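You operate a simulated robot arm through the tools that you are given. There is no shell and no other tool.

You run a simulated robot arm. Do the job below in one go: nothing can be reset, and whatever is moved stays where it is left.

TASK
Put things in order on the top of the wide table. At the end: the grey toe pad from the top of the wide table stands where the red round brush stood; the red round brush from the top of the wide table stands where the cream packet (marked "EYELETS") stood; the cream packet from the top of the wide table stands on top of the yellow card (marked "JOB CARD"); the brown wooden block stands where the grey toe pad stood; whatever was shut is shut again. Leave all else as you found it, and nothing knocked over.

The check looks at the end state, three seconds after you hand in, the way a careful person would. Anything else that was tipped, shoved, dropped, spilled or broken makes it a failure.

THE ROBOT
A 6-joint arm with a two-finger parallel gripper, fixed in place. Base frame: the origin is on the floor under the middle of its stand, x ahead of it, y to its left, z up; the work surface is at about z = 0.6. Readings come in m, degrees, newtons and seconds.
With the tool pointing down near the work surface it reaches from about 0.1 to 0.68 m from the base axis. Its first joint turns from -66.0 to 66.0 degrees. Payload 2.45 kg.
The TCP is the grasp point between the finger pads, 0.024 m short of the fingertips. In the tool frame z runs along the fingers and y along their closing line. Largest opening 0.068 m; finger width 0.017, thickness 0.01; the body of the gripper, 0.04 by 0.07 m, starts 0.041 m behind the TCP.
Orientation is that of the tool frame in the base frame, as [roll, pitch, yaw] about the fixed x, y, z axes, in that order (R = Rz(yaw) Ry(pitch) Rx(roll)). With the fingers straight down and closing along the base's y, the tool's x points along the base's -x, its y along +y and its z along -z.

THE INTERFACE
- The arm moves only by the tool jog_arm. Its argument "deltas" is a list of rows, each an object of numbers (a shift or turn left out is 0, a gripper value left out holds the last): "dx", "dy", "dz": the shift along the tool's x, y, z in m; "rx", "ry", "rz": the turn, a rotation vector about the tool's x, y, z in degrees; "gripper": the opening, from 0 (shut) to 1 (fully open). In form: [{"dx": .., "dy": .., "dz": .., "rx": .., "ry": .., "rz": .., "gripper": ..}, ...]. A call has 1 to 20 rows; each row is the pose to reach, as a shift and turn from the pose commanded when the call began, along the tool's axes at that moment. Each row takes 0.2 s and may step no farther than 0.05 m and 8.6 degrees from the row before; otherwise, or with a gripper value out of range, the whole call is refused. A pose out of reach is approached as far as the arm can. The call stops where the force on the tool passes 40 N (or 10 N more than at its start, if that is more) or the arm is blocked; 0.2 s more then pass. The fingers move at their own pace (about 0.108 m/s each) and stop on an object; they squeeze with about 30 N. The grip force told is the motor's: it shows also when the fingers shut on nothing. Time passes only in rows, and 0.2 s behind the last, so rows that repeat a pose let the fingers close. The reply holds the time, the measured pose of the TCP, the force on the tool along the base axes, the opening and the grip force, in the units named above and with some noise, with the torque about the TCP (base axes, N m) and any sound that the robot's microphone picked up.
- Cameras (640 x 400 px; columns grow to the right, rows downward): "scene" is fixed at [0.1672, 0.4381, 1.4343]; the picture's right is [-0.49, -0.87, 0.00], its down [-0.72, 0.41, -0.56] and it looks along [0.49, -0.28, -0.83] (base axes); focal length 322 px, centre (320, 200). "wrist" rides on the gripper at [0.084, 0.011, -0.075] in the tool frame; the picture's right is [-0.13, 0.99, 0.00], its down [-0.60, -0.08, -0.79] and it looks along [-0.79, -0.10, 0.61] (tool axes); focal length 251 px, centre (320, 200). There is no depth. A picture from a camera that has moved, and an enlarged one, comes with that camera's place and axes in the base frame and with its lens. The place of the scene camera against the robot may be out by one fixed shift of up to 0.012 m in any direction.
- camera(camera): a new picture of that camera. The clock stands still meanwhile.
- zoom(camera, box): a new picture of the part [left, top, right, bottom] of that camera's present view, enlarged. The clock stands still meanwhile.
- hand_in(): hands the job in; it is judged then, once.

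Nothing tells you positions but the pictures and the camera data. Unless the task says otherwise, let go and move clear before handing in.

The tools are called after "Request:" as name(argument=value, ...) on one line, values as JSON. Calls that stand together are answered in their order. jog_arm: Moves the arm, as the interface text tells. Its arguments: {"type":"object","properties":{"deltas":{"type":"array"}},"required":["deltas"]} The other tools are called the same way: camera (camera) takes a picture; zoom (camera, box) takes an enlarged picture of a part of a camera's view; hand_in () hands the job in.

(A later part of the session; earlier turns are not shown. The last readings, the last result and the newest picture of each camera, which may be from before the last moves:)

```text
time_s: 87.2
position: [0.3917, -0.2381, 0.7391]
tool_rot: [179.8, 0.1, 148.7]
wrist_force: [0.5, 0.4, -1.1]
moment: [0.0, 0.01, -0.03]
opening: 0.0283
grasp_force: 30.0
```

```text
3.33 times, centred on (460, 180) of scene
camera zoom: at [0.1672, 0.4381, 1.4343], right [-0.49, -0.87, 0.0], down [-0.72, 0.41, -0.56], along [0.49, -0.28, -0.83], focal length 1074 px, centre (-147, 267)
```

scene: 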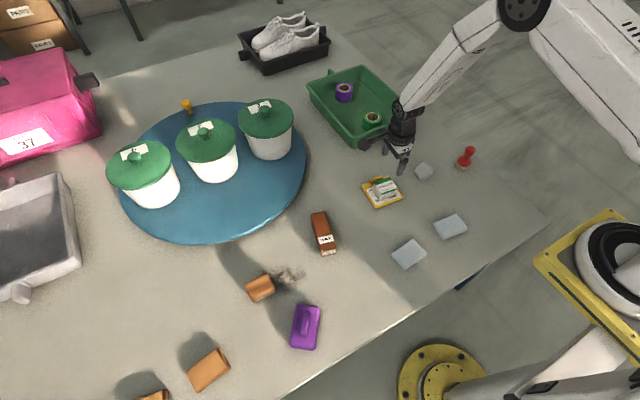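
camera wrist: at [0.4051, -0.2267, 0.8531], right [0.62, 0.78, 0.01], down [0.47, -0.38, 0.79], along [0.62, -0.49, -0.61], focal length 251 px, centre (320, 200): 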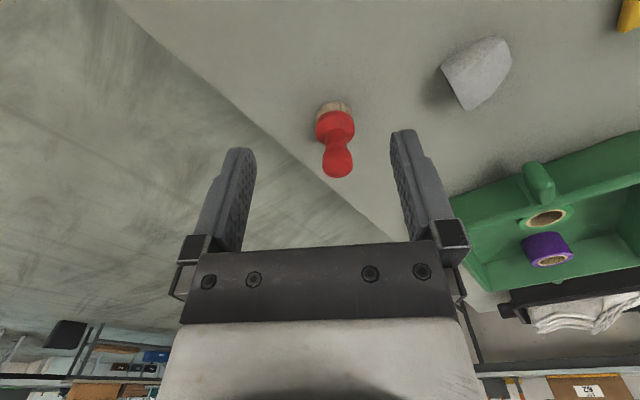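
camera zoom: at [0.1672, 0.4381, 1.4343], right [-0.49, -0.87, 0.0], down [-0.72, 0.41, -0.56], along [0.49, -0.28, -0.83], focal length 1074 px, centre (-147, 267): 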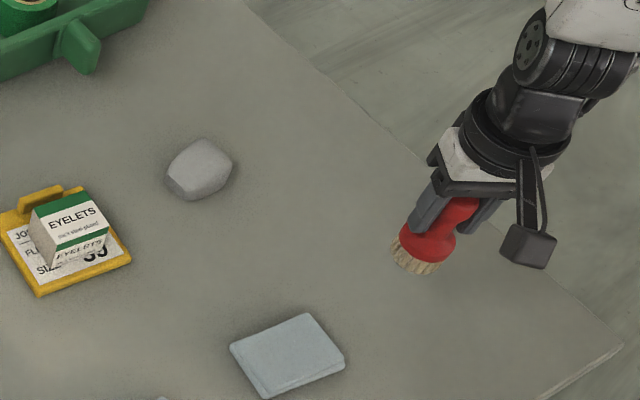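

Request:
jog_arm(deltas=[{"dz": 0.035, "gripper": 0}, {"dz": 0.06, "gripper": 0}, {"dz": 0.068, "gripper": 0}, {"dz": 0.068, "gripper": 0}])

Request:
zoom(camera="scene", box=[400, 120, 520, 240])

```text
time_s: 88.2
position: [0.3905, -0.2383, 0.67]
tool_rot: [179.7, 0.1, 148.8]
wrist_force: [-0.9, -0.4, 0.0]
moment: [0.0, 0.03, 0.0]
opening: 0.0278
grasp_force: 29.8
```

```text
3.33 times, centred on (460, 180) of scene
camera zoom: at [0.1672, 0.4381, 1.4343], right [-0.49, -0.87, 0.0], down [-0.72, 0.41, -0.56], along [0.49, -0.28, -0.83], focal length 1074 px, centre (-147, 267)
```

zoom: 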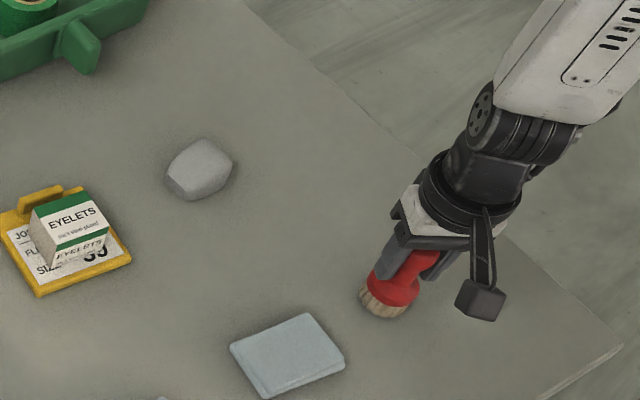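

Request:
jog_arm(deltas=[{"dz": 0.001, "gripper": 0}, {"dz": 0.002, "gripper": 0}, {"dz": 0.002, "gripper": 0}])

Request:
jog_arm(deltas=[{"dz": 0.001, "gripper": 0}, {"dz": 0.001, "gripper": 0}])

```text
time_s: 89.0
position: [0.3905, -0.2392, 0.6666]
tool_rot: [179.6, 0.0, 148.8]
wrist_force: [0.4, -0.5, -0.2]
moment: [-0.02, 0.01, -0.02]
opening: 0.0281
grasp_force: 29.7
```

```text
time_s: 89.6
position: [0.3913, -0.2383, 0.6658]
tool_rot: [179.6, 0.0, 148.8]
wrist_force: [0.4, 1.3, 5.2]
moment: [0.07, 0.05, 0.0]
opening: 0.0281
grasp_force: 30.0
```

Light contact at 5 N, the same height as where it was picked. I'll release and rise.

Request:
jog_arm(deltas=[{"gripper": 0.5}, {"gripper": 0.7}, {"gripper": 1}, {"gripper": 1}])

Request:
jog_arm(deltas=[{"dz": -0.03}, {"dz": -0.07}, {"dz": -0.11}])

Request:
camera(camera="wrist")

Request:
zoom(camera="scene", box=[400, 120, 520, 240])

```text
time_s: 90.6
position: [0.391, -0.2388, 0.6655]
tool_rot: [179.5, 0.1, 148.8]
wrist_force: [-0.4, -0.5, 0.0]
moment: [0.02, -0.01, 0.0]
opening: 0.0681
grasp_force: 0.1
```

```text
time_s: 91.4
position: [0.388, -0.2388, 0.7766]
tool_rot: [179.7, 0.0, 148.8]
wrist_force: [0.6, 0.4, -0.4]
moment: [-0.01, 0.0, 0.0]
opening: 0.068
grasp_force: 0.0
```

```text
taken
camera wrist: at [0.3222, -0.1854, 0.8521], right [0.62, 0.78, 0.01], down [0.47, -0.39, 0.79], along [0.62, -0.49, -0.61], focal length 251 px, centre (320, 200)
```

wrist: 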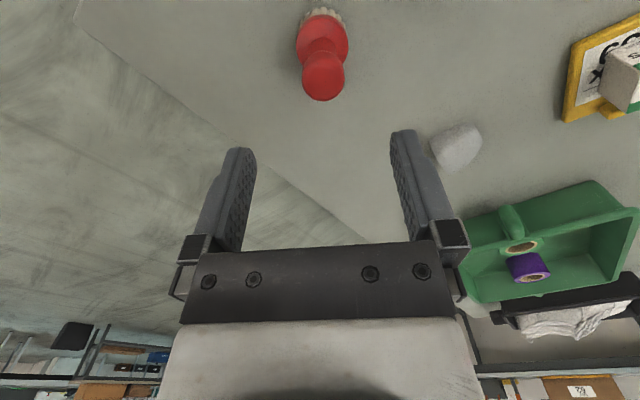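

```text
3.33 times, centred on (460, 180) of scene
camera zoom: at [0.1672, 0.4381, 1.4343], right [-0.49, -0.87, 0.0], down [-0.72, 0.41, -0.56], along [0.49, -0.28, -0.83], focal length 1074 px, centre (-147, 267)
```

zoom: 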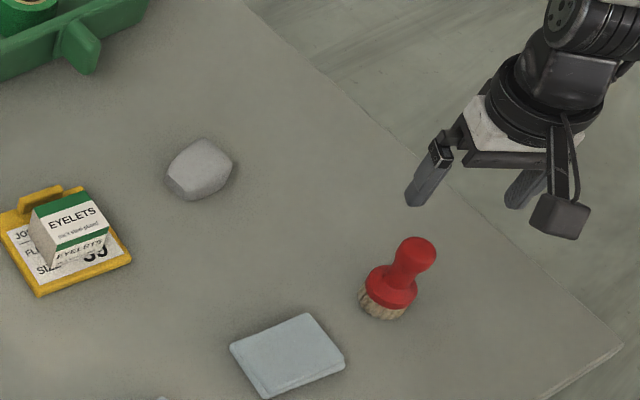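

Brush stands upright where the packet was. Now the toe pad: I'll move over for a close look at its shape.

Request:
jog_arm(deltas=[{"dx": -0.0162, "dy": 0.0338, "rz": -3.5}, {"dx": -0.0324, "dy": 0.0676, "rz": -7}, {"dx": -0.0486, "dy": 0.1014, "rz": -10.5}, {"dx": -0.0648, "dy": 0.1351, "rz": -14}])

Request:
camera(camera="wrist")

Request:
zoom(camera="wrist", box=[250, 70, 400, 190])

Request:
zoom(camera="scene", box=[395, 140, 455, 200])

```text
time_s: 92.4
position: [0.5152, -0.1578, 0.7755]
tool_rot: [179.7, 0.1, 162.8]
wrist_force: [0.7, -0.1, -0.7]
moment: [0.05, 0.01, -0.01]
opening: 0.068
grasp_force: 0.0
```

```text
taken
camera wrist: at [0.4376, -0.1222, 0.8511], right [0.42, 0.91, 0.01], down [0.55, -0.26, 0.79], along [0.72, -0.33, -0.61], focal length 251 px, centre (320, 200)
```

wrist: 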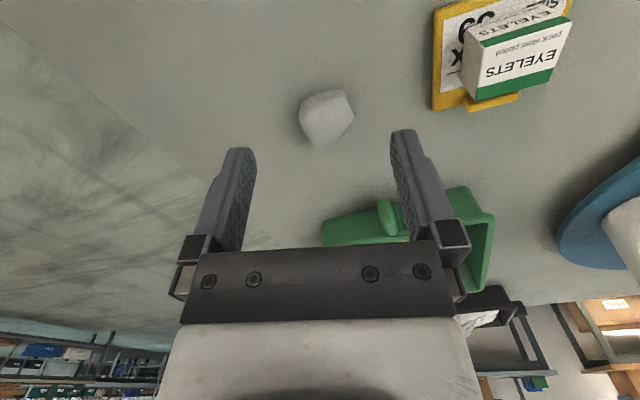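

```text
3.33 times, centred on (325, 130) of wrist
camera zoom: at [0.4376, -0.1222, 0.8511], right [0.42, 0.91, 0.01], down [0.55, -0.26, 0.79], along [0.72, -0.33, -0.61], focal length 838 px, centre (303, 433)
```

zoom: 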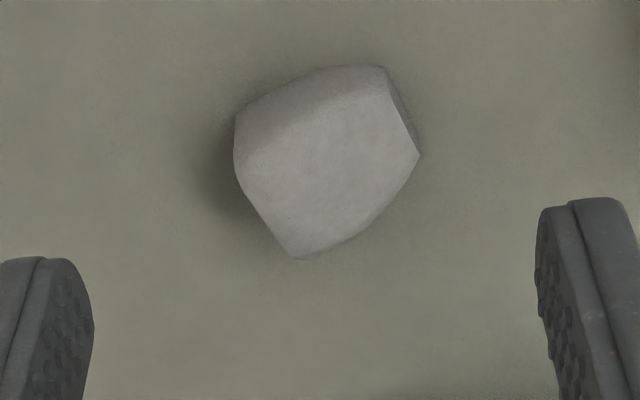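

```text
6.67 times, centred on (425, 170) of scene
camera zoom: at [0.1672, 0.4381, 1.4343], right [-0.49, -0.87, 0.0], down [-0.72, 0.41, -0.56], along [0.49, -0.28, -0.83], focal length 2148 px, centre (-380, 400)
```

zoom: 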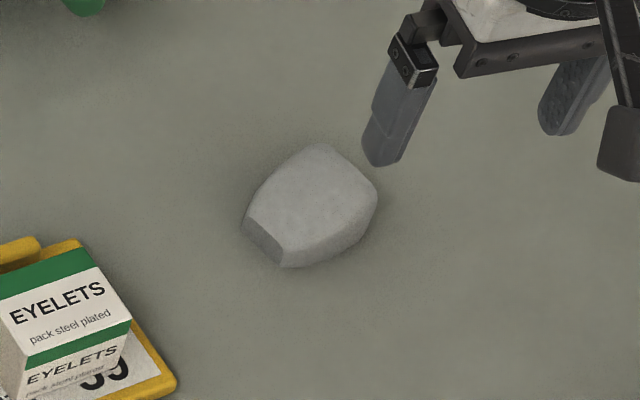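

The toe pad is a D-shaped piece about 65 mm long (flat end toward +y) and about 48 mm at its widest. I'll grip across the wide part with the fingers closing along x, near (0.590, -0.193).

Request:
jog_arm(deltas=[{"dx": -0.009, "dy": -0.0013, "rz": 7.5}, {"dx": -0.018, "dy": -0.0026, "rz": 15}, {"dx": -0.027, "dy": -0.0038, "rz": 22.5}, {"dx": -0.036, "dy": -0.005, "rz": 30}, {"dx": -0.045, "dy": -0.0063, "rz": 37.5}, {"dx": -0.054, "dy": -0.0076, "rz": 45}, {"dx": -0.063, "dy": -0.0089, "rz": 52.5}, {"dx": -0.072, "dy": -0.01, "rz": 60}, {"dx": -0.0818, "dy": -0.0115, "rz": 67.8}])

Request:
camera(camera="wrist")

Request:
zoom(camera="wrist", box=[240, 0, 400, 120])

```text
time_s: 94.4
position: [0.5903, -0.1921, 0.776]
tool_rot: [179.8, -0.2, 94.8]
wrist_force: [-0.5, 0.0, 0.7]
moment: [-0.02, 0.0, -0.01]
opening: 0.068
grasp_force: 0.0
```

```text
taken
camera wrist: at [0.594, -0.1075, 0.8521], right [1.0, -0.04, 0.0], down [-0.03, -0.61, 0.79], along [-0.03, -0.79, -0.61], focal length 251 px, centre (320, 200)
```

wrist: 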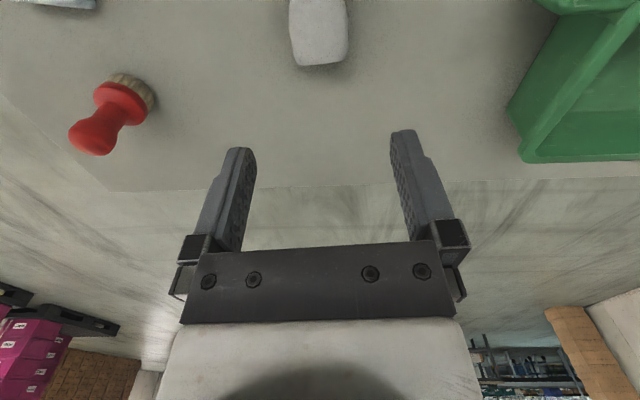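

```text
3.33 times, centred on (320, 60) of wrist
camera zoom: at [0.594, -0.1075, 0.8521], right [1.0, -0.04, 0.0], down [-0.03, -0.61, 0.79], along [-0.03, -0.79, -0.61], focal length 838 px, centre (320, 667)
```

zoom: 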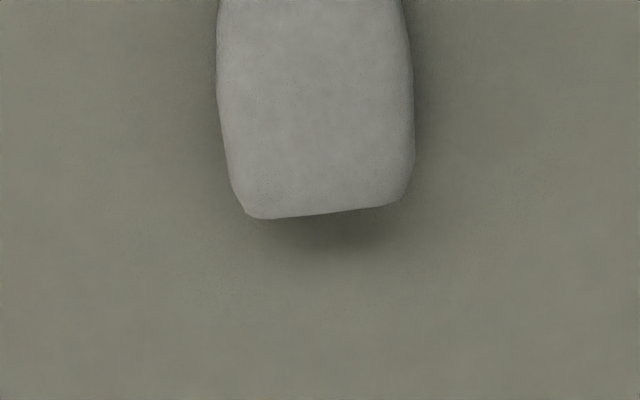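

Fingers are well aligned (pad width about 45 mm here, nearly parallel sides). I'll shift 6 mm toward its middle, descend and grip.

Request:
jog_arm(deltas=[{"dx": 0.006, "dy": -0.001, "dz": 0.045}, {"dx": 0.006, "dy": -0.001, "dz": 0.09}, {"dx": 0.006, "dy": -0.001, "dz": 0.125}, {"dx": 0.006, "dy": -0.001, "dz": 0.14}, {"dx": 0.006, "dy": -0.001, "dz": 0.147}, {"dx": 0.006, "dy": -0.001, "dz": 0.147}])

Request:
jog_arm(deltas=[{"gripper": 0.75}, {"gripper": 0.65}, {"gripper": 0.5}, {"gripper": 0}, {"gripper": 0}])

Request:
zoom(camera="scene", box=[395, 140, 455, 200])

```text
time_s: 95.8
position: [0.5899, -0.1865, 0.6289]
tool_rot: [179.8, -0.4, 95.0]
wrist_force: [-0.3, -0.6, -0.1]
moment: [-0.02, -0.01, -0.01]
opening: 0.0682
grasp_force: 0.1
```

```text
time_s: 97.0
position: [0.5898, -0.187, 0.6291]
tool_rot: [179.8, -0.3, 95.0]
wrist_force: [-0.1, -1.0, 0.6]
moment: [0.04, -0.03, 0.0]
opening: 0.0459
grasp_force: 30.5
```

```text
6.67 times, centred on (425, 170) of scene
camera zoom: at [0.1672, 0.4381, 1.4343], right [-0.49, -0.87, 0.0], down [-0.72, 0.41, -0.56], along [0.49, -0.28, -0.83], focal length 2148 px, centre (-380, 400)
```

zoom: 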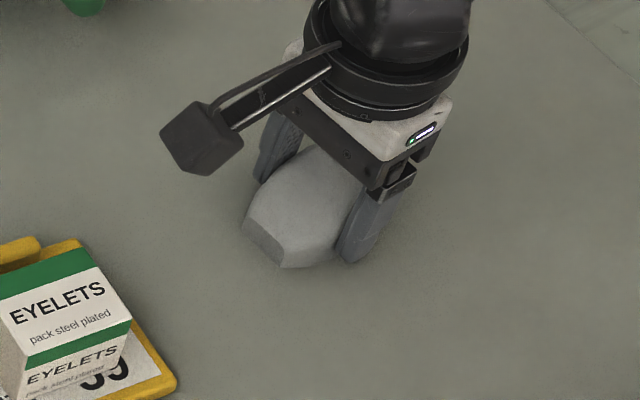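

Pad gripped. I'll lift it and carry it to the brush's old place, centre (0.548, -0.3205).

Request:
jog_arm(deltas=[{"dz": -0.01, "gripper": 0}, {"dz": -0.04, "gripper": 0}, {"dz": -0.06, "gripper": 0}, {"dx": -0.0337, "dy": -0.0136, "dz": -0.06, "gripper": 0}, {"dx": -0.0674, "dy": -0.0272, "dz": -0.06, "gripper": 0}, {"dx": -0.101, "dy": -0.0407, "dz": -0.06, "gripper": 0}, {"dx": -0.1347, "dy": -0.0543, "dz": -0.06, "gripper": 0}, {"dx": -0.1347, "dy": -0.0543, "dz": -0.06, "gripper": 0}])

Request:
jog_arm(deltas=[{"dz": 0.03, "gripper": 0}, {"dz": 0.05, "gripper": 0}, {"dz": 0.058, "gripper": 0}, {"dz": 0.058, "gripper": 0}])

Request:
zoom(camera="scene", box=[420, 110, 500, 190])

```text
time_s: 98.8
position: [0.5471, -0.3262, 0.687]
tool_rot: [179.7, -0.3, 95.1]
wrist_force: [-0.8, -0.3, -0.5]
moment: [0.0, 0.01, -0.04]
opening: 0.0462
grasp_force: 29.7
```

```text
time_s: 99.8
position: [0.5476, -0.3251, 0.6293]
tool_rot: [179.8, -0.3, 94.9]
wrist_force: [-0.6, 0.1, -0.1]
moment: [0.04, -0.02, -0.01]
opening: 0.0461
grasp_force: 29.9
```

```text
5.00 times, centred on (460, 150) of scene
camera zoom: at [0.1672, 0.4381, 1.4343], right [-0.49, -0.87, 0.0], down [-0.72, 0.41, -0.56], along [0.49, -0.28, -0.83], focal length 1611 px, centre (-380, 450)
```

zoom: 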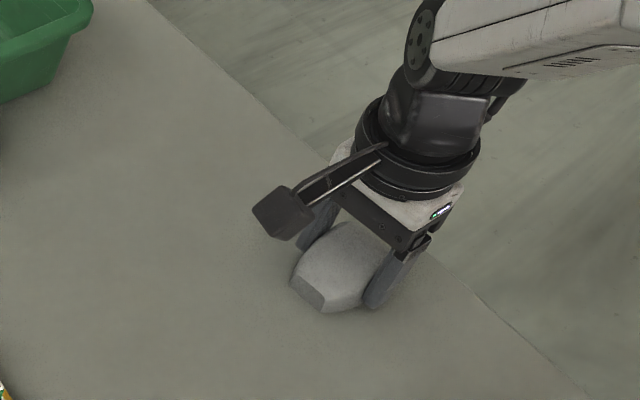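

Request:
jog_arm(deltas=[{"dz": 0.001, "gripper": 0}, {"dz": 0.002, "gripper": 0}, {"dz": 0.002, "gripper": 0}])

```text
time_s: 100.6
position: [0.5488, -0.3254, 0.6288]
tool_rot: [179.7, -0.2, 95.0]
wrist_force: [-1.0, 0.3, 7.5]
moment: [0.03, 0.04, 0.01]
opening: 0.0462
grasp_force: 29.8
```

Contact. Releasing and rising.

Request:
jog_arm(deltas=[{"gripper": 0.75}, {"gripper": 0.85}, {"gripper": 1}, {"gripper": 1}])

Request:
jog_arm(deltas=[{"dz": -0.03}, {"dz": -0.07}, {"dz": -0.11}, {"dz": -0.15}])

Request:
zoom(camera="scene", box=[400, 120, 520, 240])

Request:
zoom(camera="scene", box=[420, 110, 500, 190])

Request:
camera(camera="wrist")

```text
time_s: 101.6
position: [0.5462, -0.3246, 0.6276]
tool_rot: [179.7, -0.4, 95.0]
wrist_force: [-0.1, 0.0, 0.3]
moment: [0.0, 0.01, -0.02]
opening: 0.0679
grasp_force: 0.0
```

```text
time_s: 102.6
position: [0.5449, -0.3221, 0.7762]
tool_rot: [179.8, -0.3, 95.1]
wrist_force: [-0.8, 0.3, 0.3]
moment: [0.02, -0.02, -0.01]
opening: 0.068
grasp_force: 0.2
```

```text
3.33 times, centred on (460, 180) of scene
camera zoom: at [0.1672, 0.4381, 1.4343], right [-0.49, -0.87, 0.0], down [-0.72, 0.41, -0.56], along [0.49, -0.28, -0.83], focal length 1074 px, centre (-147, 267)
```

zoom: 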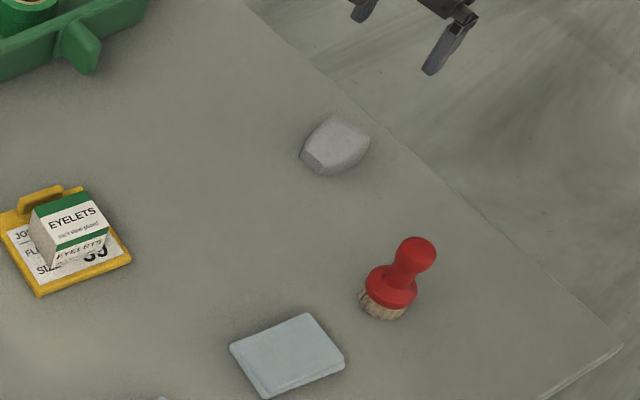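

```text
5.00 times, centred on (460, 150) of scene
camera zoom: at [0.1672, 0.4381, 1.4343], right [-0.49, -0.87, 0.0], down [-0.72, 0.41, -0.56], along [0.49, -0.28, -0.83], focal length 1611 px, centre (-380, 450)
```

zoom: 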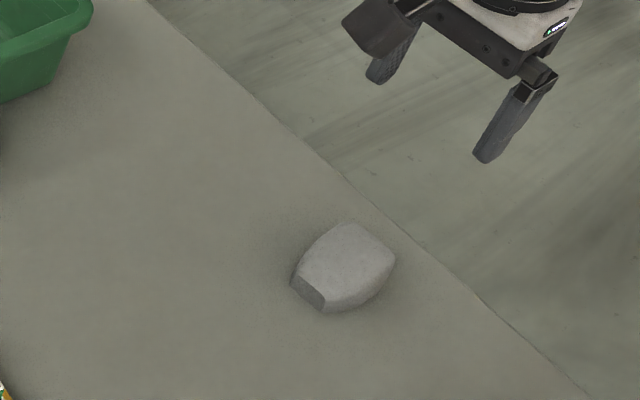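

```text
taken
camera wrist: at [0.5489, -0.238, 0.8525], right [1.0, -0.04, 0.0], down [-0.03, -0.61, 0.79], along [-0.03, -0.79, -0.61], focal length 251 px, centre (320, 200)
```

wrist: 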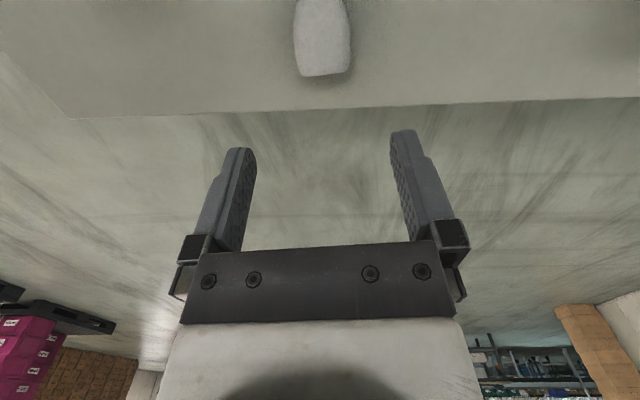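

The pad now stands where the brush was. For the wooden block, the only wood-grained block in reach is the piece with the thin pale sole at about (0.485, 0.443). I'll go there, look closely and check beneath it while lifting.

Request:
jog_arm(deltas=[{"dx": 0.031, "dz": -0.0064, "rz": -8.2}, {"dx": 0.062, "dz": -0.0127, "rz": -16.4}, {"dx": 0.093, "dz": -0.0191, "rz": -24.5}, {"dx": 0.124, "dz": -0.0255, "rz": -32.7}, {"dx": 0.155, "dz": -0.0318, "rz": -40.9}, {"dx": 0.186, "dz": -0.0382, "rz": -49.1}, {"dx": 0.217, "dz": -0.0445, "rz": -57.3}, {"dx": 0.248, "dz": -0.0509, "rz": -65.5}, {"dx": 0.279, "dz": -0.0573, "rz": -73.6}, {"dx": 0.31, "dz": -0.0636, "rz": -81.8}, {"dx": 0.341, "dz": -0.07, "rz": -90}])

Request:
camera(camera="scene")

```text
time_s: 105.0
position: [0.5158, 0.0132, 0.8495]
tool_rot: [179.7, 0.2, -174.9]
wrist_force: [-0.6, 0.2, 0.1]
moment: [0.01, -0.04, -0.01]
opening: 0.0679
grasp_force: 0.1
```

```text
taken
```

scene: 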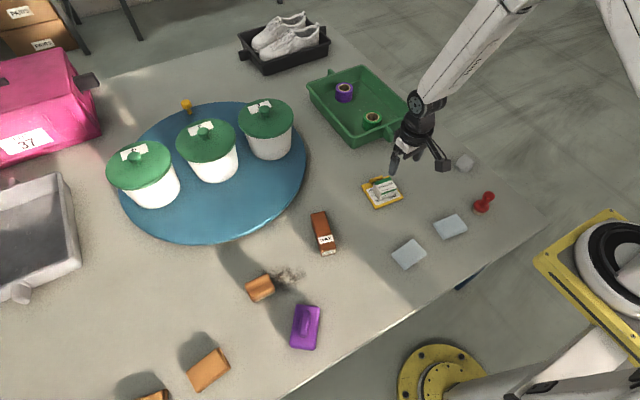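

Request:
jog_arm(deltas=[{"dy": 0.031, "rz": -7.8}, {"dy": 0.0615, "rz": -15.5}, {"dy": 0.0923, "rz": -23.2}, {"dy": 0.1231, "rz": -31}, {"dy": 0.1539, "rz": -38.7}, {"dy": 0.1846, "dz": 0.01, "rz": -46.4}, {"dy": 0.2154, "dz": 0.02, "rz": -54.2}, {"dy": 0.2462, "dz": 0.03, "rz": -61.9}, {"dy": 0.277, "dz": 0.04, "rz": -69.6}, {"dy": 0.3077, "dz": 0.05, "rz": -77.4}, {"dy": 0.3385, "dz": 0.05, "rz": -85.1}])

Request:
camera(camera="wrist")

Request:
zoom(camera="wrist", box=[250, 60, 400, 180])

```text
time_s: 107.4
position: [0.4866, 0.3531, 0.8009]
tool_rot: [-179.8, 0.2, -89.7]
wrist_force: [-1.2, 0.2, 0.5]
moment: [-0.01, 0.02, -0.03]
opening: 0.0678
grasp_force: 0.1
```

```text
taken
camera wrist: at [0.4756, 0.2687, 0.8757], right [-0.99, 0.13, 0.0], down [0.07, 0.6, 0.8], along [0.1, 0.79, -0.61], focal length 251 px, centre (320, 200)
```

wrist: 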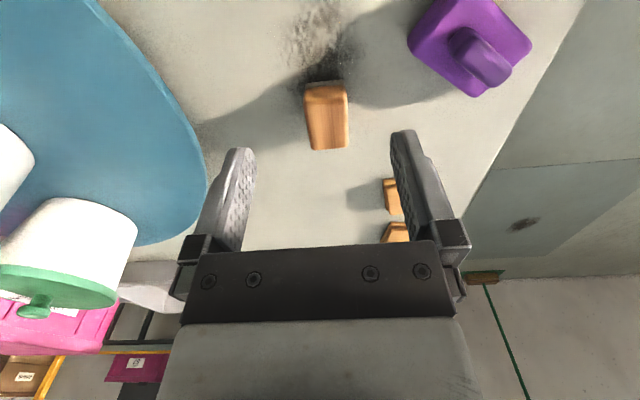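

```text
3.33 times, centred on (325, 120) of wrist
camera zoom: at [0.4756, 0.2687, 0.8757], right [-0.99, 0.13, 0.0], down [0.07, 0.6, 0.8], along [0.1, 0.79, -0.61], focal length 838 px, centre (303, 467)
```

zoom: 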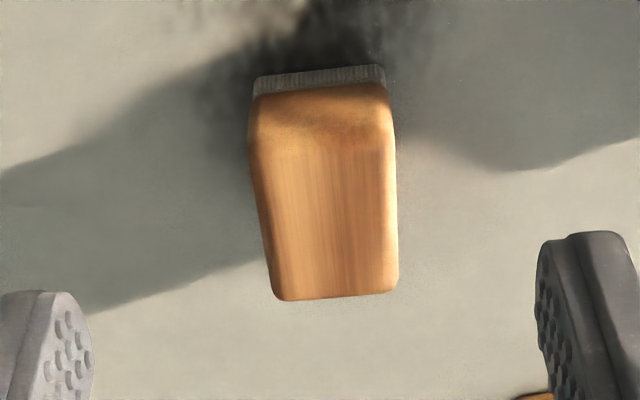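

The piece is about 60 × 44 mm with its centre near (0.489, 0.436). I'll move over it, line up with its sides, then check.

Request:
jog_arm(deltas=[{"dx": -0.0415, "dy": -0.0015, "dz": 0.015, "rz": 1.2}, {"dx": -0.083, "dy": -0.003, "dz": 0.03, "rz": 2.3}])

Request:
zoom(camera="wrist", box=[240, 0, 400, 120])

Request:
zoom(camera="scene", box=[230, 260, 310, 310])

```text
time_s: 108.0
position: [0.4896, 0.4372, 0.7718]
tool_rot: [-179.8, 0.2, -92.2]
wrist_force: [-0.7, 0.4, -0.5]
moment: [-0.01, 0.04, 0.02]
opening: 0.0681
grasp_force: 0.1
```

```text
3.33 times, centred on (320, 60) of wrist
camera zoom: at [0.4754, 0.3534, 0.8472], right [-0.99, 0.17, 0.0], down [0.1, 0.6, 0.8], along [0.13, 0.78, -0.61], focal length 838 px, centre (320, 667)
```

zoom: 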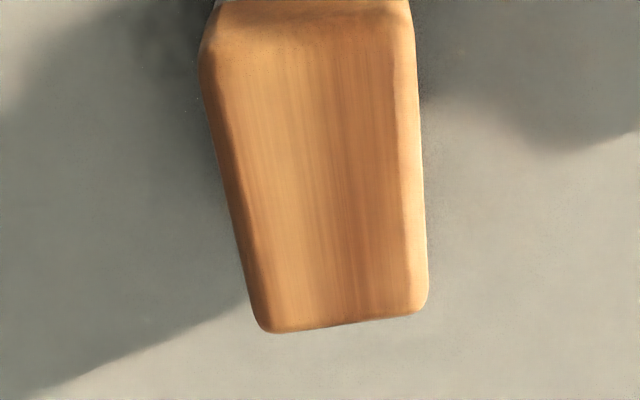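

```text
8.00 times, centred on (270, 285) of scene
camera zoom: at [0.1672, 0.4381, 1.4343], right [-0.49, -0.87, 0.0], down [-0.72, 0.41, -0.56], along [0.49, -0.28, -0.83], focal length 2578 px, centre (720, -480)
```

zoom: 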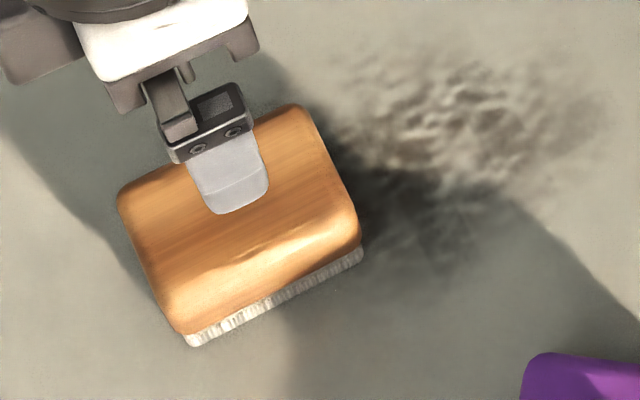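

Request:
jog_arm(deltas=[{"dz": 0.045}, {"dz": 0.09}, {"dz": 0.12}, {"dz": 0.132}, {"dz": 0.138}, {"dz": 0.138}])

Request:
zoom(camera="scene", box=[230, 260, 310, 310])

```text
time_s: 109.4
position: [0.4859, 0.4247, 0.6395]
tool_rot: [-179.8, 0.3, -92.2]
wrist_force: [-1.0, -0.1, -0.5]
moment: [-0.01, 0.0, -0.01]
opening: 0.0678
grasp_force: 0.1
out of reach, approached as far as the arm can: row 3, 4, 5, 6
```

```text
8.00 times, centred on (270, 285) of scene
camera zoom: at [0.1672, 0.4381, 1.4343], right [-0.49, -0.87, 0.0], down [-0.72, 0.41, -0.56], along [0.49, -0.28, -0.83], focal length 2578 px, centre (720, -480)
```

zoom: 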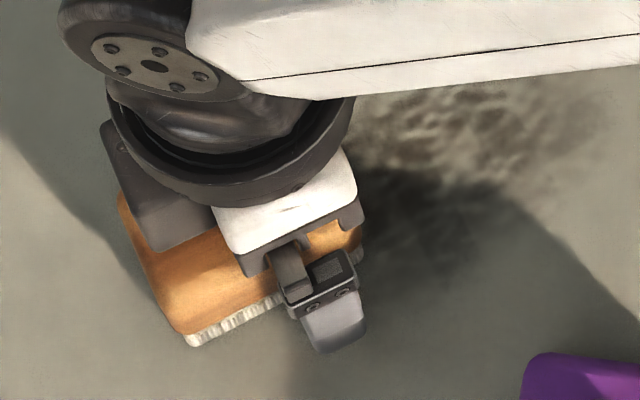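

The arm's reach ends about 12 mm short of the piece's middle here, but the fingers straddle its near half. I'll grip gently, lift it, and see what's beneath.

Request:
jog_arm(deltas=[{"gripper": 0.75}, {"gripper": 0.65}, {"gripper": 0.5}, {"gripper": 0}, {"gripper": 0}])

Request:
zoom(camera="scene", box=[230, 260, 310, 310])

```text
time_s: 110.6
position: [0.4848, 0.4268, 0.6392]
tool_rot: [-179.8, 0.3, -92.2]
wrist_force: [-0.3, -0.3, 0.7]
moment: [0.06, 0.01, -0.02]
opening: 0.0455
grasp_force: 30.0
```

```text
8.00 times, centred on (270, 285) of scene
camera zoom: at [0.1672, 0.4381, 1.4343], right [-0.49, -0.87, 0.0], down [-0.72, 0.41, -0.56], along [0.49, -0.28, -0.83], focal length 2578 px, centre (720, -480)
```

zoom: 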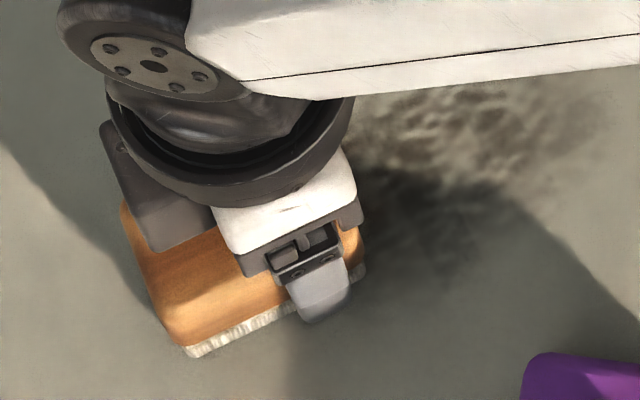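

Request:
jog_arm(deltas=[{"dz": -0.01, "gripper": 0}, {"dz": -0.04, "gripper": 0}, {"dz": -0.08, "gripper": 0}, {"dz": -0.12, "gripper": 0}])

Request:
camera(camera="scene")

Request:
zoom(camera="scene", box=[210, 240, 330, 320])

Request:
camera(camera="wrist")

```text
time_s: 111.6
position: [0.4838, 0.4247, 0.7617]
tool_rot: [-179.8, 0.3, -92.2]
wrist_force: [-0.7, -0.8, -0.4]
moment: [-0.02, 0.03, -0.04]
opening: 0.0453
grasp_force: 30.0
```

```text
taken
```

scene: 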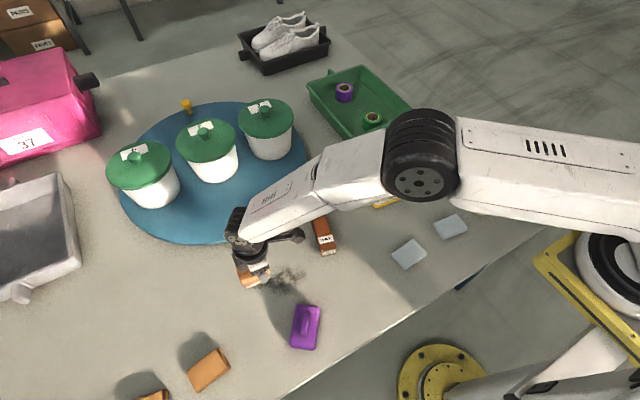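

```text
5.00 times, centred on (270, 280) of scene
camera zoom: at [0.1672, 0.4381, 1.4343], right [-0.49, -0.87, 0.0], down [-0.72, 0.41, -0.56], along [0.49, -0.28, -0.83], focal length 1611 px, centre (570, -200)
```

zoom: 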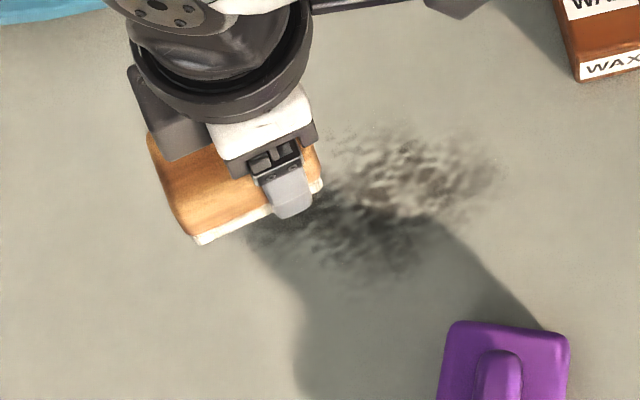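

```text
taken
camera wrist: at [0.4693, 0.3414, 0.8364], right [-0.99, 0.17, 0.0], down [0.1, 0.6, 0.8], along [0.14, 0.78, -0.61], focal length 251 px, centre (320, 200)
```

wrist: 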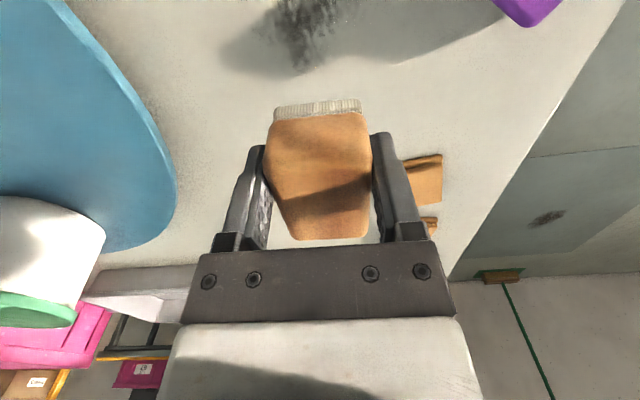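

Only dust lies beneath, so nothing was hidden there. I'm not yet convinced this dusty brush-like piece is the block, so I'll set it back exactly (correcting the 3-4 mm it shifted when gripped) and check the remaining candidates first.

Request:
jog_arm(deltas=[{"dx": 0.0017, "dy": -0.0033, "dz": 0.04, "gripper": 0}, {"dx": 0.0017, "dy": -0.0033, "dz": 0.08, "gripper": 0}, {"dx": 0.0017, "dy": -0.0033, "dz": 0.105, "gripper": 0}, {"dx": 0.0017, "dy": -0.0033, "dz": 0.117, "gripper": 0}, {"dx": 0.0017, "dy": -0.0033, "dz": 0.117, "gripper": 0}])

Request:
zoom(camera="scene", box=[230, 260, 310, 310])

```text
time_s: 112.8
position: [0.4879, 0.4241, 0.6415]
tool_rot: [-179.9, 0.2, -92.3]
wrist_force: [0.2, 0.6, -1.6]
moment: [-0.05, 0.0, 0.0]
opening: 0.0455
grasp_force: 30.6
```

```text
8.00 times, centred on (270, 285) of scene
camera zoom: at [0.1672, 0.4381, 1.4343], right [-0.49, -0.87, 0.0], down [-0.72, 0.41, -0.56], along [0.49, -0.28, -0.83], focal length 2578 px, centre (720, -480)
```

zoom: 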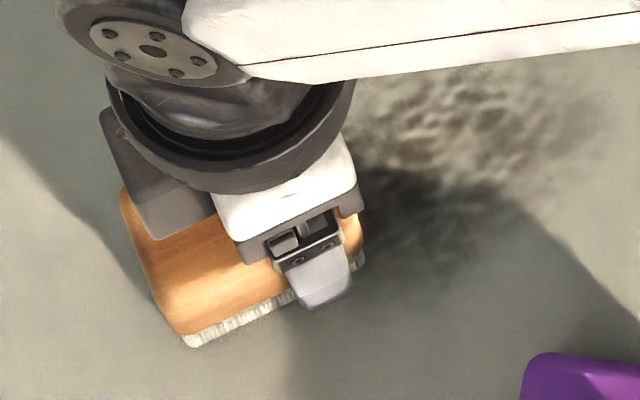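

Request:
jog_arm(deltas=[{"dz": 0.001, "gripper": 0}, {"dz": 0.002, "gripper": 0}, {"dz": 0.002, "gripper": 0}])

Request:
zoom(camera="scene", box=[230, 260, 310, 310])

```text
time_s: 113.6
position: [0.4875, 0.4238, 0.6399]
tool_rot: [-179.8, 0.3, -92.2]
wrist_force: [-0.2, -0.1, -1.5]
moment: [-0.04, -0.04, -0.04]
opening: 0.0455
grasp_force: 29.8
```

```text
8.00 times, centred on (270, 285) of scene
camera zoom: at [0.1672, 0.4381, 1.4343], right [-0.49, -0.87, 0.0], down [-0.72, 0.41, -0.56], along [0.49, -0.28, -0.83], focal length 2578 px, centre (720, -480)
```

zoom: 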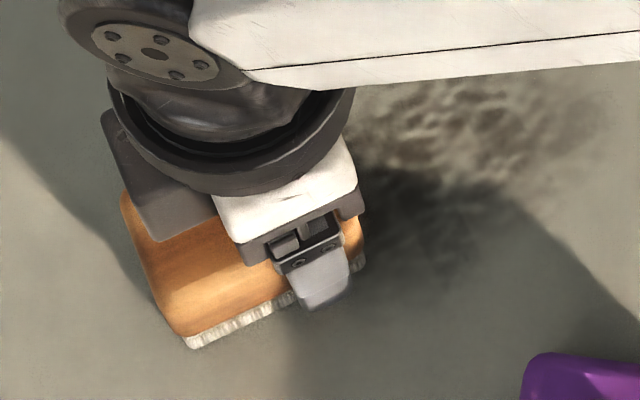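

Request:
jog_arm(deltas=[{"dz": 0.001, "gripper": 0}, {"dz": 0.001, "gripper": 0}])

Request:
jog_arm(deltas=[{"gripper": 0.75}, {"gripper": 0.85}, {"gripper": 1}, {"gripper": 1}])

Request:
jog_arm(deltas=[{"dz": -0.03}, {"dz": -0.07}, {"dz": -0.11}, {"dz": -0.15}])

Request:
zoom(camera="scene", box=[230, 260, 310, 310])

```text
time_s: 114.2
position: [0.4852, 0.4246, 0.6404]
tool_rot: [-179.8, 0.3, -92.1]
wrist_force: [0.7, 0.1, 0.4]
moment: [0.0, 0.01, -0.03]
opening: 0.0452
grasp_force: 30.2
```

```text
time_s: 115.2
position: [0.4858, 0.4255, 0.6407]
tool_rot: [-179.8, 0.3, -92.2]
wrist_force: [0.1, 1.1, 0.6]
moment: [-0.03, -0.02, 0.0]
opening: 0.068
grasp_force: 0.0
```

```text
time_s: 116.2
position: [0.5204, 0.4604, 0.746]
tool_rot: [-179.9, 0.1, -92.3]
wrist_force: [-0.2, 1.0, 0.4]
moment: [0.03, 0.01, 0.0]
opening: 0.0681
grasp_force: 0.1
out of reach, approached as far as the arm can: row 1, 2, 3, 4
```

```text
8.00 times, centred on (270, 285) of scene
camera zoom: at [0.1672, 0.4381, 1.4343], right [-0.49, -0.87, 0.0], down [-0.72, 0.41, -0.56], along [0.49, -0.28, -0.83], focal length 2578 px, centre (720, -480)
```

zoom: 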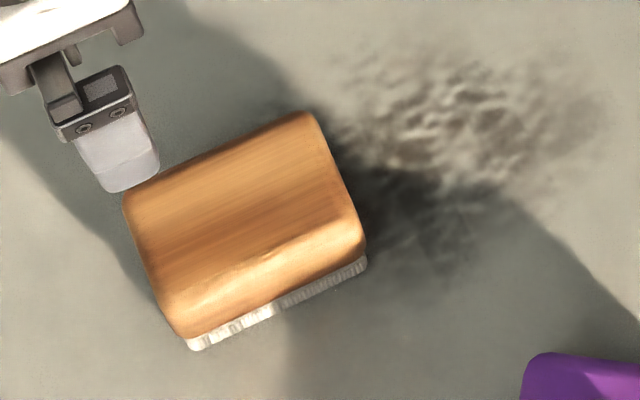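

The piece is back within about 2 mm of its original place. I'll resync the arm position and pull inward to a comfortable pose.

Request:
jog_arm(deltas=[{"dx": 0.03, "dy": 0.02, "dz": -0.03}])

```text
time_s: 116.6
position: [0.5253, 0.4628, 0.7563]
tool_rot: [-179.9, 0.3, -92.2]
wrist_force: [0.4, -0.3, 0.2]
moment: [0.0, 0.01, -0.02]
opening: 0.0679
grasp_force: 0.0
out of reach, approached as far as the arm can: row 1
```

Request:
jog_arm(deltas=[{"dx": 0.03, "dy": 0.03}, {"dx": 0.06, "dy": 0.06}, {"dx": 0.09, "dy": 0.09}])

```text
time_s: 117.6
position: [0.5809, 0.5536, 0.874]
tool_rot: [-158.2, 25.2, -87.1]
wrist_force: [-0.6, -0.3, 0.4]
moment: [0.01, -0.01, 0.03]
opening: 0.068
grasp_force: 0.0
out of reach, approached as far as the arm can: row 1, 2
stopped in row 3: the arm was blocked; the commanded pose is now the measured one
```

Request:
camera(camera="scene")

Request:
camera(camera="wrist")

```text
taken
```

scene: 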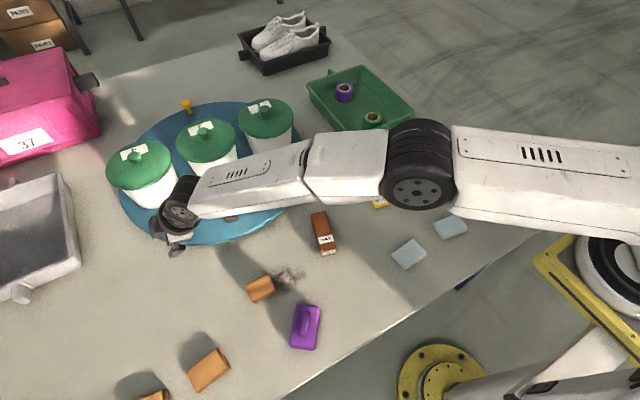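

```text
taken
camera wrist: at [0.548, 0.4475, 0.8986], right [-0.93, 0.23, -0.28], down [-0.23, 0.21, 0.95], along [0.28, 0.95, -0.14], focal length 251 px, centre (320, 200)
```

wrist: 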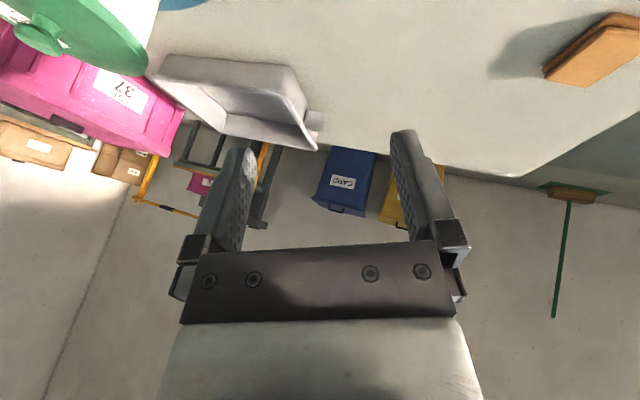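

The arm over-stretched but touched nothing; all tubs and items are where they were. I'll retract inward first, then straighten the tool.

Request:
jog_arm(deltas=[{"dx": 0.029, "dy": 0.0197, "dz": -0.0226}, {"dx": 0.058, "dy": 0.0394, "dz": -0.0451}, {"dx": 0.0869, "dy": 0.0591, "dz": -0.0677}, {"dx": 0.1159, "dy": 0.0787, "dz": -0.0903}, {"dx": 0.1448, "dy": 0.0984, "dz": -0.1128}, {"dx": 0.1738, "dy": 0.1181, "dz": -0.1354}])

```text
time_s: 119.0
position: [0.4297, 0.3515, 0.8742]
tool_rot: [-158.1, 25.4, -87.2]
wrist_force: [0.7, -0.5, -0.9]
moment: [-0.01, -0.02, -0.03]
opening: 0.0678
grasp_force: 0.1
```

Request:
jog_arm(deltas=[{"rx": -5.1, "ry": 6.45}, {"rx": -10.2, "ry": 12.9}, {"rx": -15.3, "ry": 19.35}, {"rx": -20.4, "ry": 25.8}])

```text
time_s: 120.0
position: [0.4313, 0.3537, 0.8734]
tool_rot: [-180.0, 0.1, -92.1]
wrist_force: [0.2, 0.1, 0.6]
moment: [-0.03, 0.0, 0.02]
opening: 0.0681
grasp_force: 0.2
```

Tool is vertical again. Next I'll look closely at the blue-grey pad near (0.38, 0.05), in case its top layer is a lid.

Request:
jog_arm(deltas=[{"dx": 0.0275, "dy": 0.0081, "dz": 0.01, "rz": 8}, {"dx": 0.0551, "dy": 0.0161, "dz": 0.02, "rz": 16}, {"dx": 0.0826, "dy": 0.0242, "dz": 0.03, "rz": 24}, {"dx": 0.1102, "dy": 0.0323, "dz": 0.04, "rz": 32}, {"dx": 0.1377, "dy": 0.0404, "dz": 0.05, "rz": 40}, {"dx": 0.1653, "dy": 0.0484, "dz": 0.06, "rz": 48}, {"dx": 0.1928, "dy": 0.0565, "dz": 0.07, "rz": 56}, {"dx": 0.2204, "dy": 0.0646, "dz": 0.08, "rz": 64}, {"dx": 0.2479, "dy": 0.0727, "dz": 0.09, "rz": 72}, {"dx": 0.2755, "dy": 0.0807, "dz": 0.1, "rz": 80}, {"dx": 0.303, "dy": 0.0888, "dz": 0.11, "rz": 87.9}])

Request:
camera(camera="wrist")

Request:
zoom(camera="wrist", box=[250, 40, 400, 160])

```text
time_s: 122.4
position: [0.3306, 0.0545, 0.7633]
tool_rot: [179.9, 0.1, 179.8]
wrist_force: [-0.3, -0.1, 0.6]
moment: [-0.03, -0.01, 0.01]
opening: 0.0679
grasp_force: 0.0
```

```text
taken
camera wrist: at [0.246, 0.066, 0.8386], right [0.13, 0.99, 0.0], down [0.6, -0.08, 0.79], along [0.79, -0.1, -0.61], focal length 251 px, centre (320, 200)
```

wrist: 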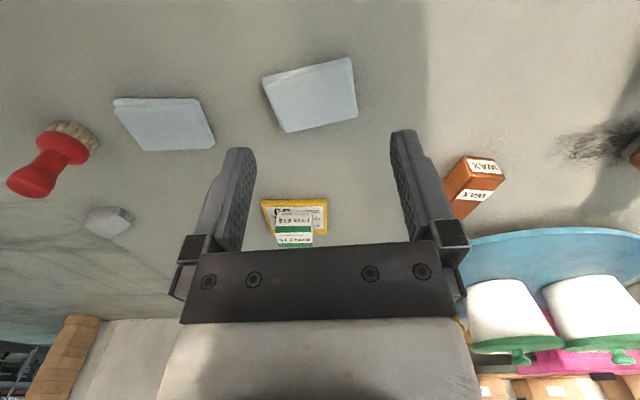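

```text
3.33 times, centred on (325, 100) of wrist
camera zoom: at [0.246, 0.066, 0.8386], right [0.13, 0.99, 0.0], down [0.6, -0.08, 0.79], along [0.79, -0.1, -0.61], focal length 838 px, centre (303, 533)
```

zoom: 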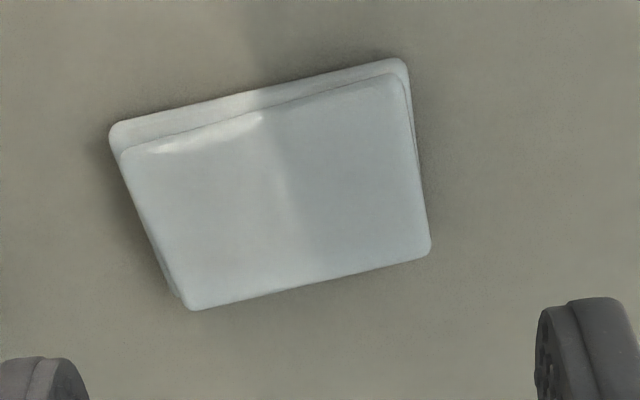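

The pads are just folded cloths. I'll also take a low look under the right-hand edge of the table (from outside, y ≈ -0.5), in case a drawer opens on that side.

Request:
jog_arm(deltas=[{"dz": -0.04}, {"dx": -0.005, "dy": -0.0427, "dz": -0.06, "rz": -7}, {"dx": -0.01, "dy": -0.0853, "dz": -0.06, "rz": -14}, {"dx": -0.016, "dy": -0.128, "dz": -0.06, "rz": -21}, {"dx": -0.022, "dy": -0.1706, "dz": -0.06, "rz": -28}, {"dx": -0.027, "dy": -0.2133, "dz": -0.06, "rz": -35}, {"dx": -0.032, "dy": -0.256, "dz": -0.06, "rz": -42}, {"dx": -0.038, "dy": -0.2986, "dz": -0.06, "rz": -49}, {"dx": -0.043, "dy": -0.3413, "dz": -0.06, "rz": -56}, {"dx": -0.048, "dy": -0.384, "dz": -0.06, "rz": -63}, {"dx": -0.054, "dy": -0.4266, "dz": -0.06, "rz": -70}, {"dx": -0.059, "dy": -0.4693, "dz": -0.06, "rz": -77}, {"dx": -0.065, "dy": -0.512, "dz": -0.06, "rz": -84}, {"dx": -0.07, "dy": -0.5545, "dz": -0.06, "rz": -90}])

```text
time_s: 125.4
position: [0.3995, -0.5002, 0.8217]
tool_rot: [179.9, 0.3, -89.9]
wrist_force: [-0.1, 0.6, 0.3]
moment: [0.01, -0.01, 0.01]
opening: 0.0678
grasp_force: 0.1
```

Request:
jog_arm(deltas=[{"dz": 0.04}, {"dz": 0.08}, {"dz": 0.12}, {"dz": 0.16}])

Request:
camera(camera="wrist")

Request:
zoom(camera="wrist", box=[0, 0, 640, 10])

```text
time_s: 126.4
position: [0.3997, -0.5002, 0.6649]
tool_rot: [-179.9, 0.1, -90.1]
wrist_force: [0.0, -0.2, -0.5]
moment: [-0.01, 0.02, 0.0]
opening: 0.068
grasp_force: 0.0
```

```text
taken
camera wrist: at [0.3883, -0.5835, 0.7399], right [-0.99, 0.13, 0.0], down [0.08, 0.6, 0.79], along [0.1, 0.79, -0.61], focal length 251 px, centre (320, 200)
```

wrist: 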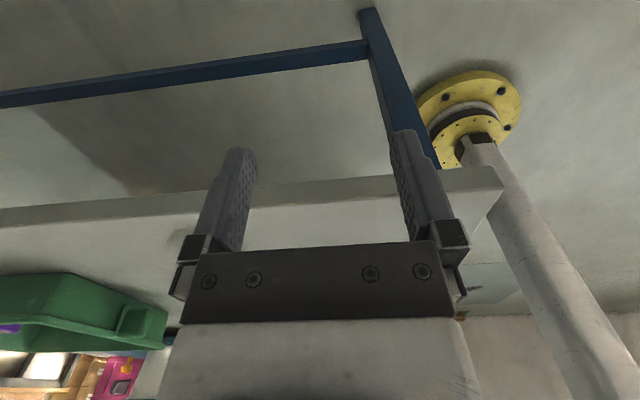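

```text
1.00 times, centred on (320, 5) of wrist (not enlarged: the box is as wide or as high as the picture)
camera zoom: at [0.3883, -0.5835, 0.7399], right [-0.99, 0.13, 0.0], down [0.08, 0.6, 0.79], along [0.1, 0.79, -0.61], focal length 251 px, centre (320, 395)
```

zoom: 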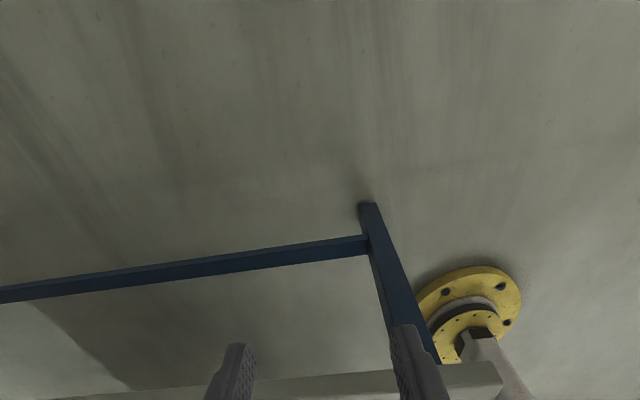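

Request:
jog_arm(deltas=[{"dz": 0.04}, {"dz": 0.08}, {"dz": 0.12}])

Request:
camera(camera="wrist")

```text
time_s: 127.2
position: [0.3819, -0.4718, 0.6102]
tool_rot: [-180.0, 0.0, -90.0]
wrist_force: [-0.5, -0.5, -1.0]
moment: [0.01, 0.01, 0.01]
opening: 0.0681
grasp_force: 0.0
out of reach, approached as far as the arm can: row 1, 2, 3
```

```text
taken
camera wrist: at [0.3713, -0.555, 0.6865], right [-0.99, 0.13, 0.0], down [0.08, 0.6, 0.79], along [0.1, 0.79, -0.61], focal length 251 px, centre (320, 200)
```

wrist: 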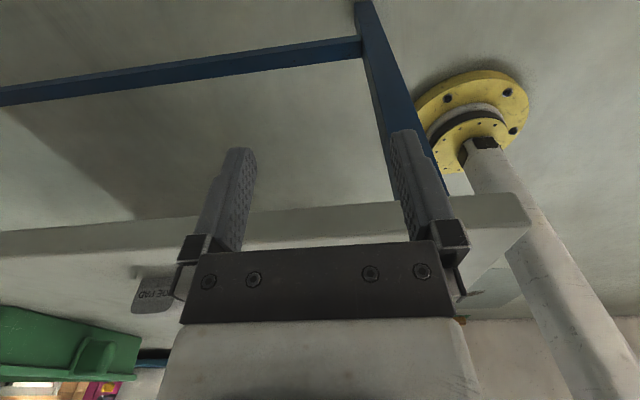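

There's no drawer on this side either. I'll carefully come back up from the stretched pose, moving slightly inward.

Request:
jog_arm(deltas=[{"dx": -0.015, "dy": 0.01, "dz": -0.04}])

```text
time_s: 127.6
position: [0.3742, -0.4554, 0.6522]
tool_rot: [-180.0, 0.1, -90.1]
wrist_force: [-1.4, 1.7, -1.8]
moment: [-0.12, -0.07, -0.01]
opening: 0.068
grasp_force: 0.1
```

Request:
jog_arm(deltas=[{"dz": -0.045}, {"dz": -0.09}, {"dz": -0.135}, {"dz": -0.17}])

Request:
camera(camera="scene")

```text
time_s: 128.6
position: [0.3738, -0.4567, 0.8234]
tool_rot: [-180.0, 0.1, -90.1]
wrist_force: [0.1, 0.8, -0.7]
moment: [-0.01, 0.0, 0.0]
opening: 0.0679
grasp_force: 0.2
```

```text
taken
```

scene: 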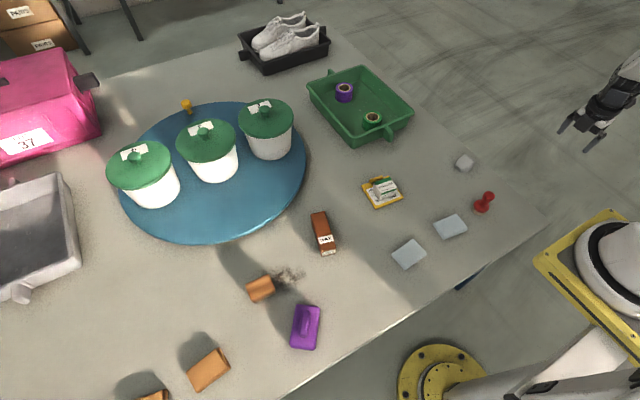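

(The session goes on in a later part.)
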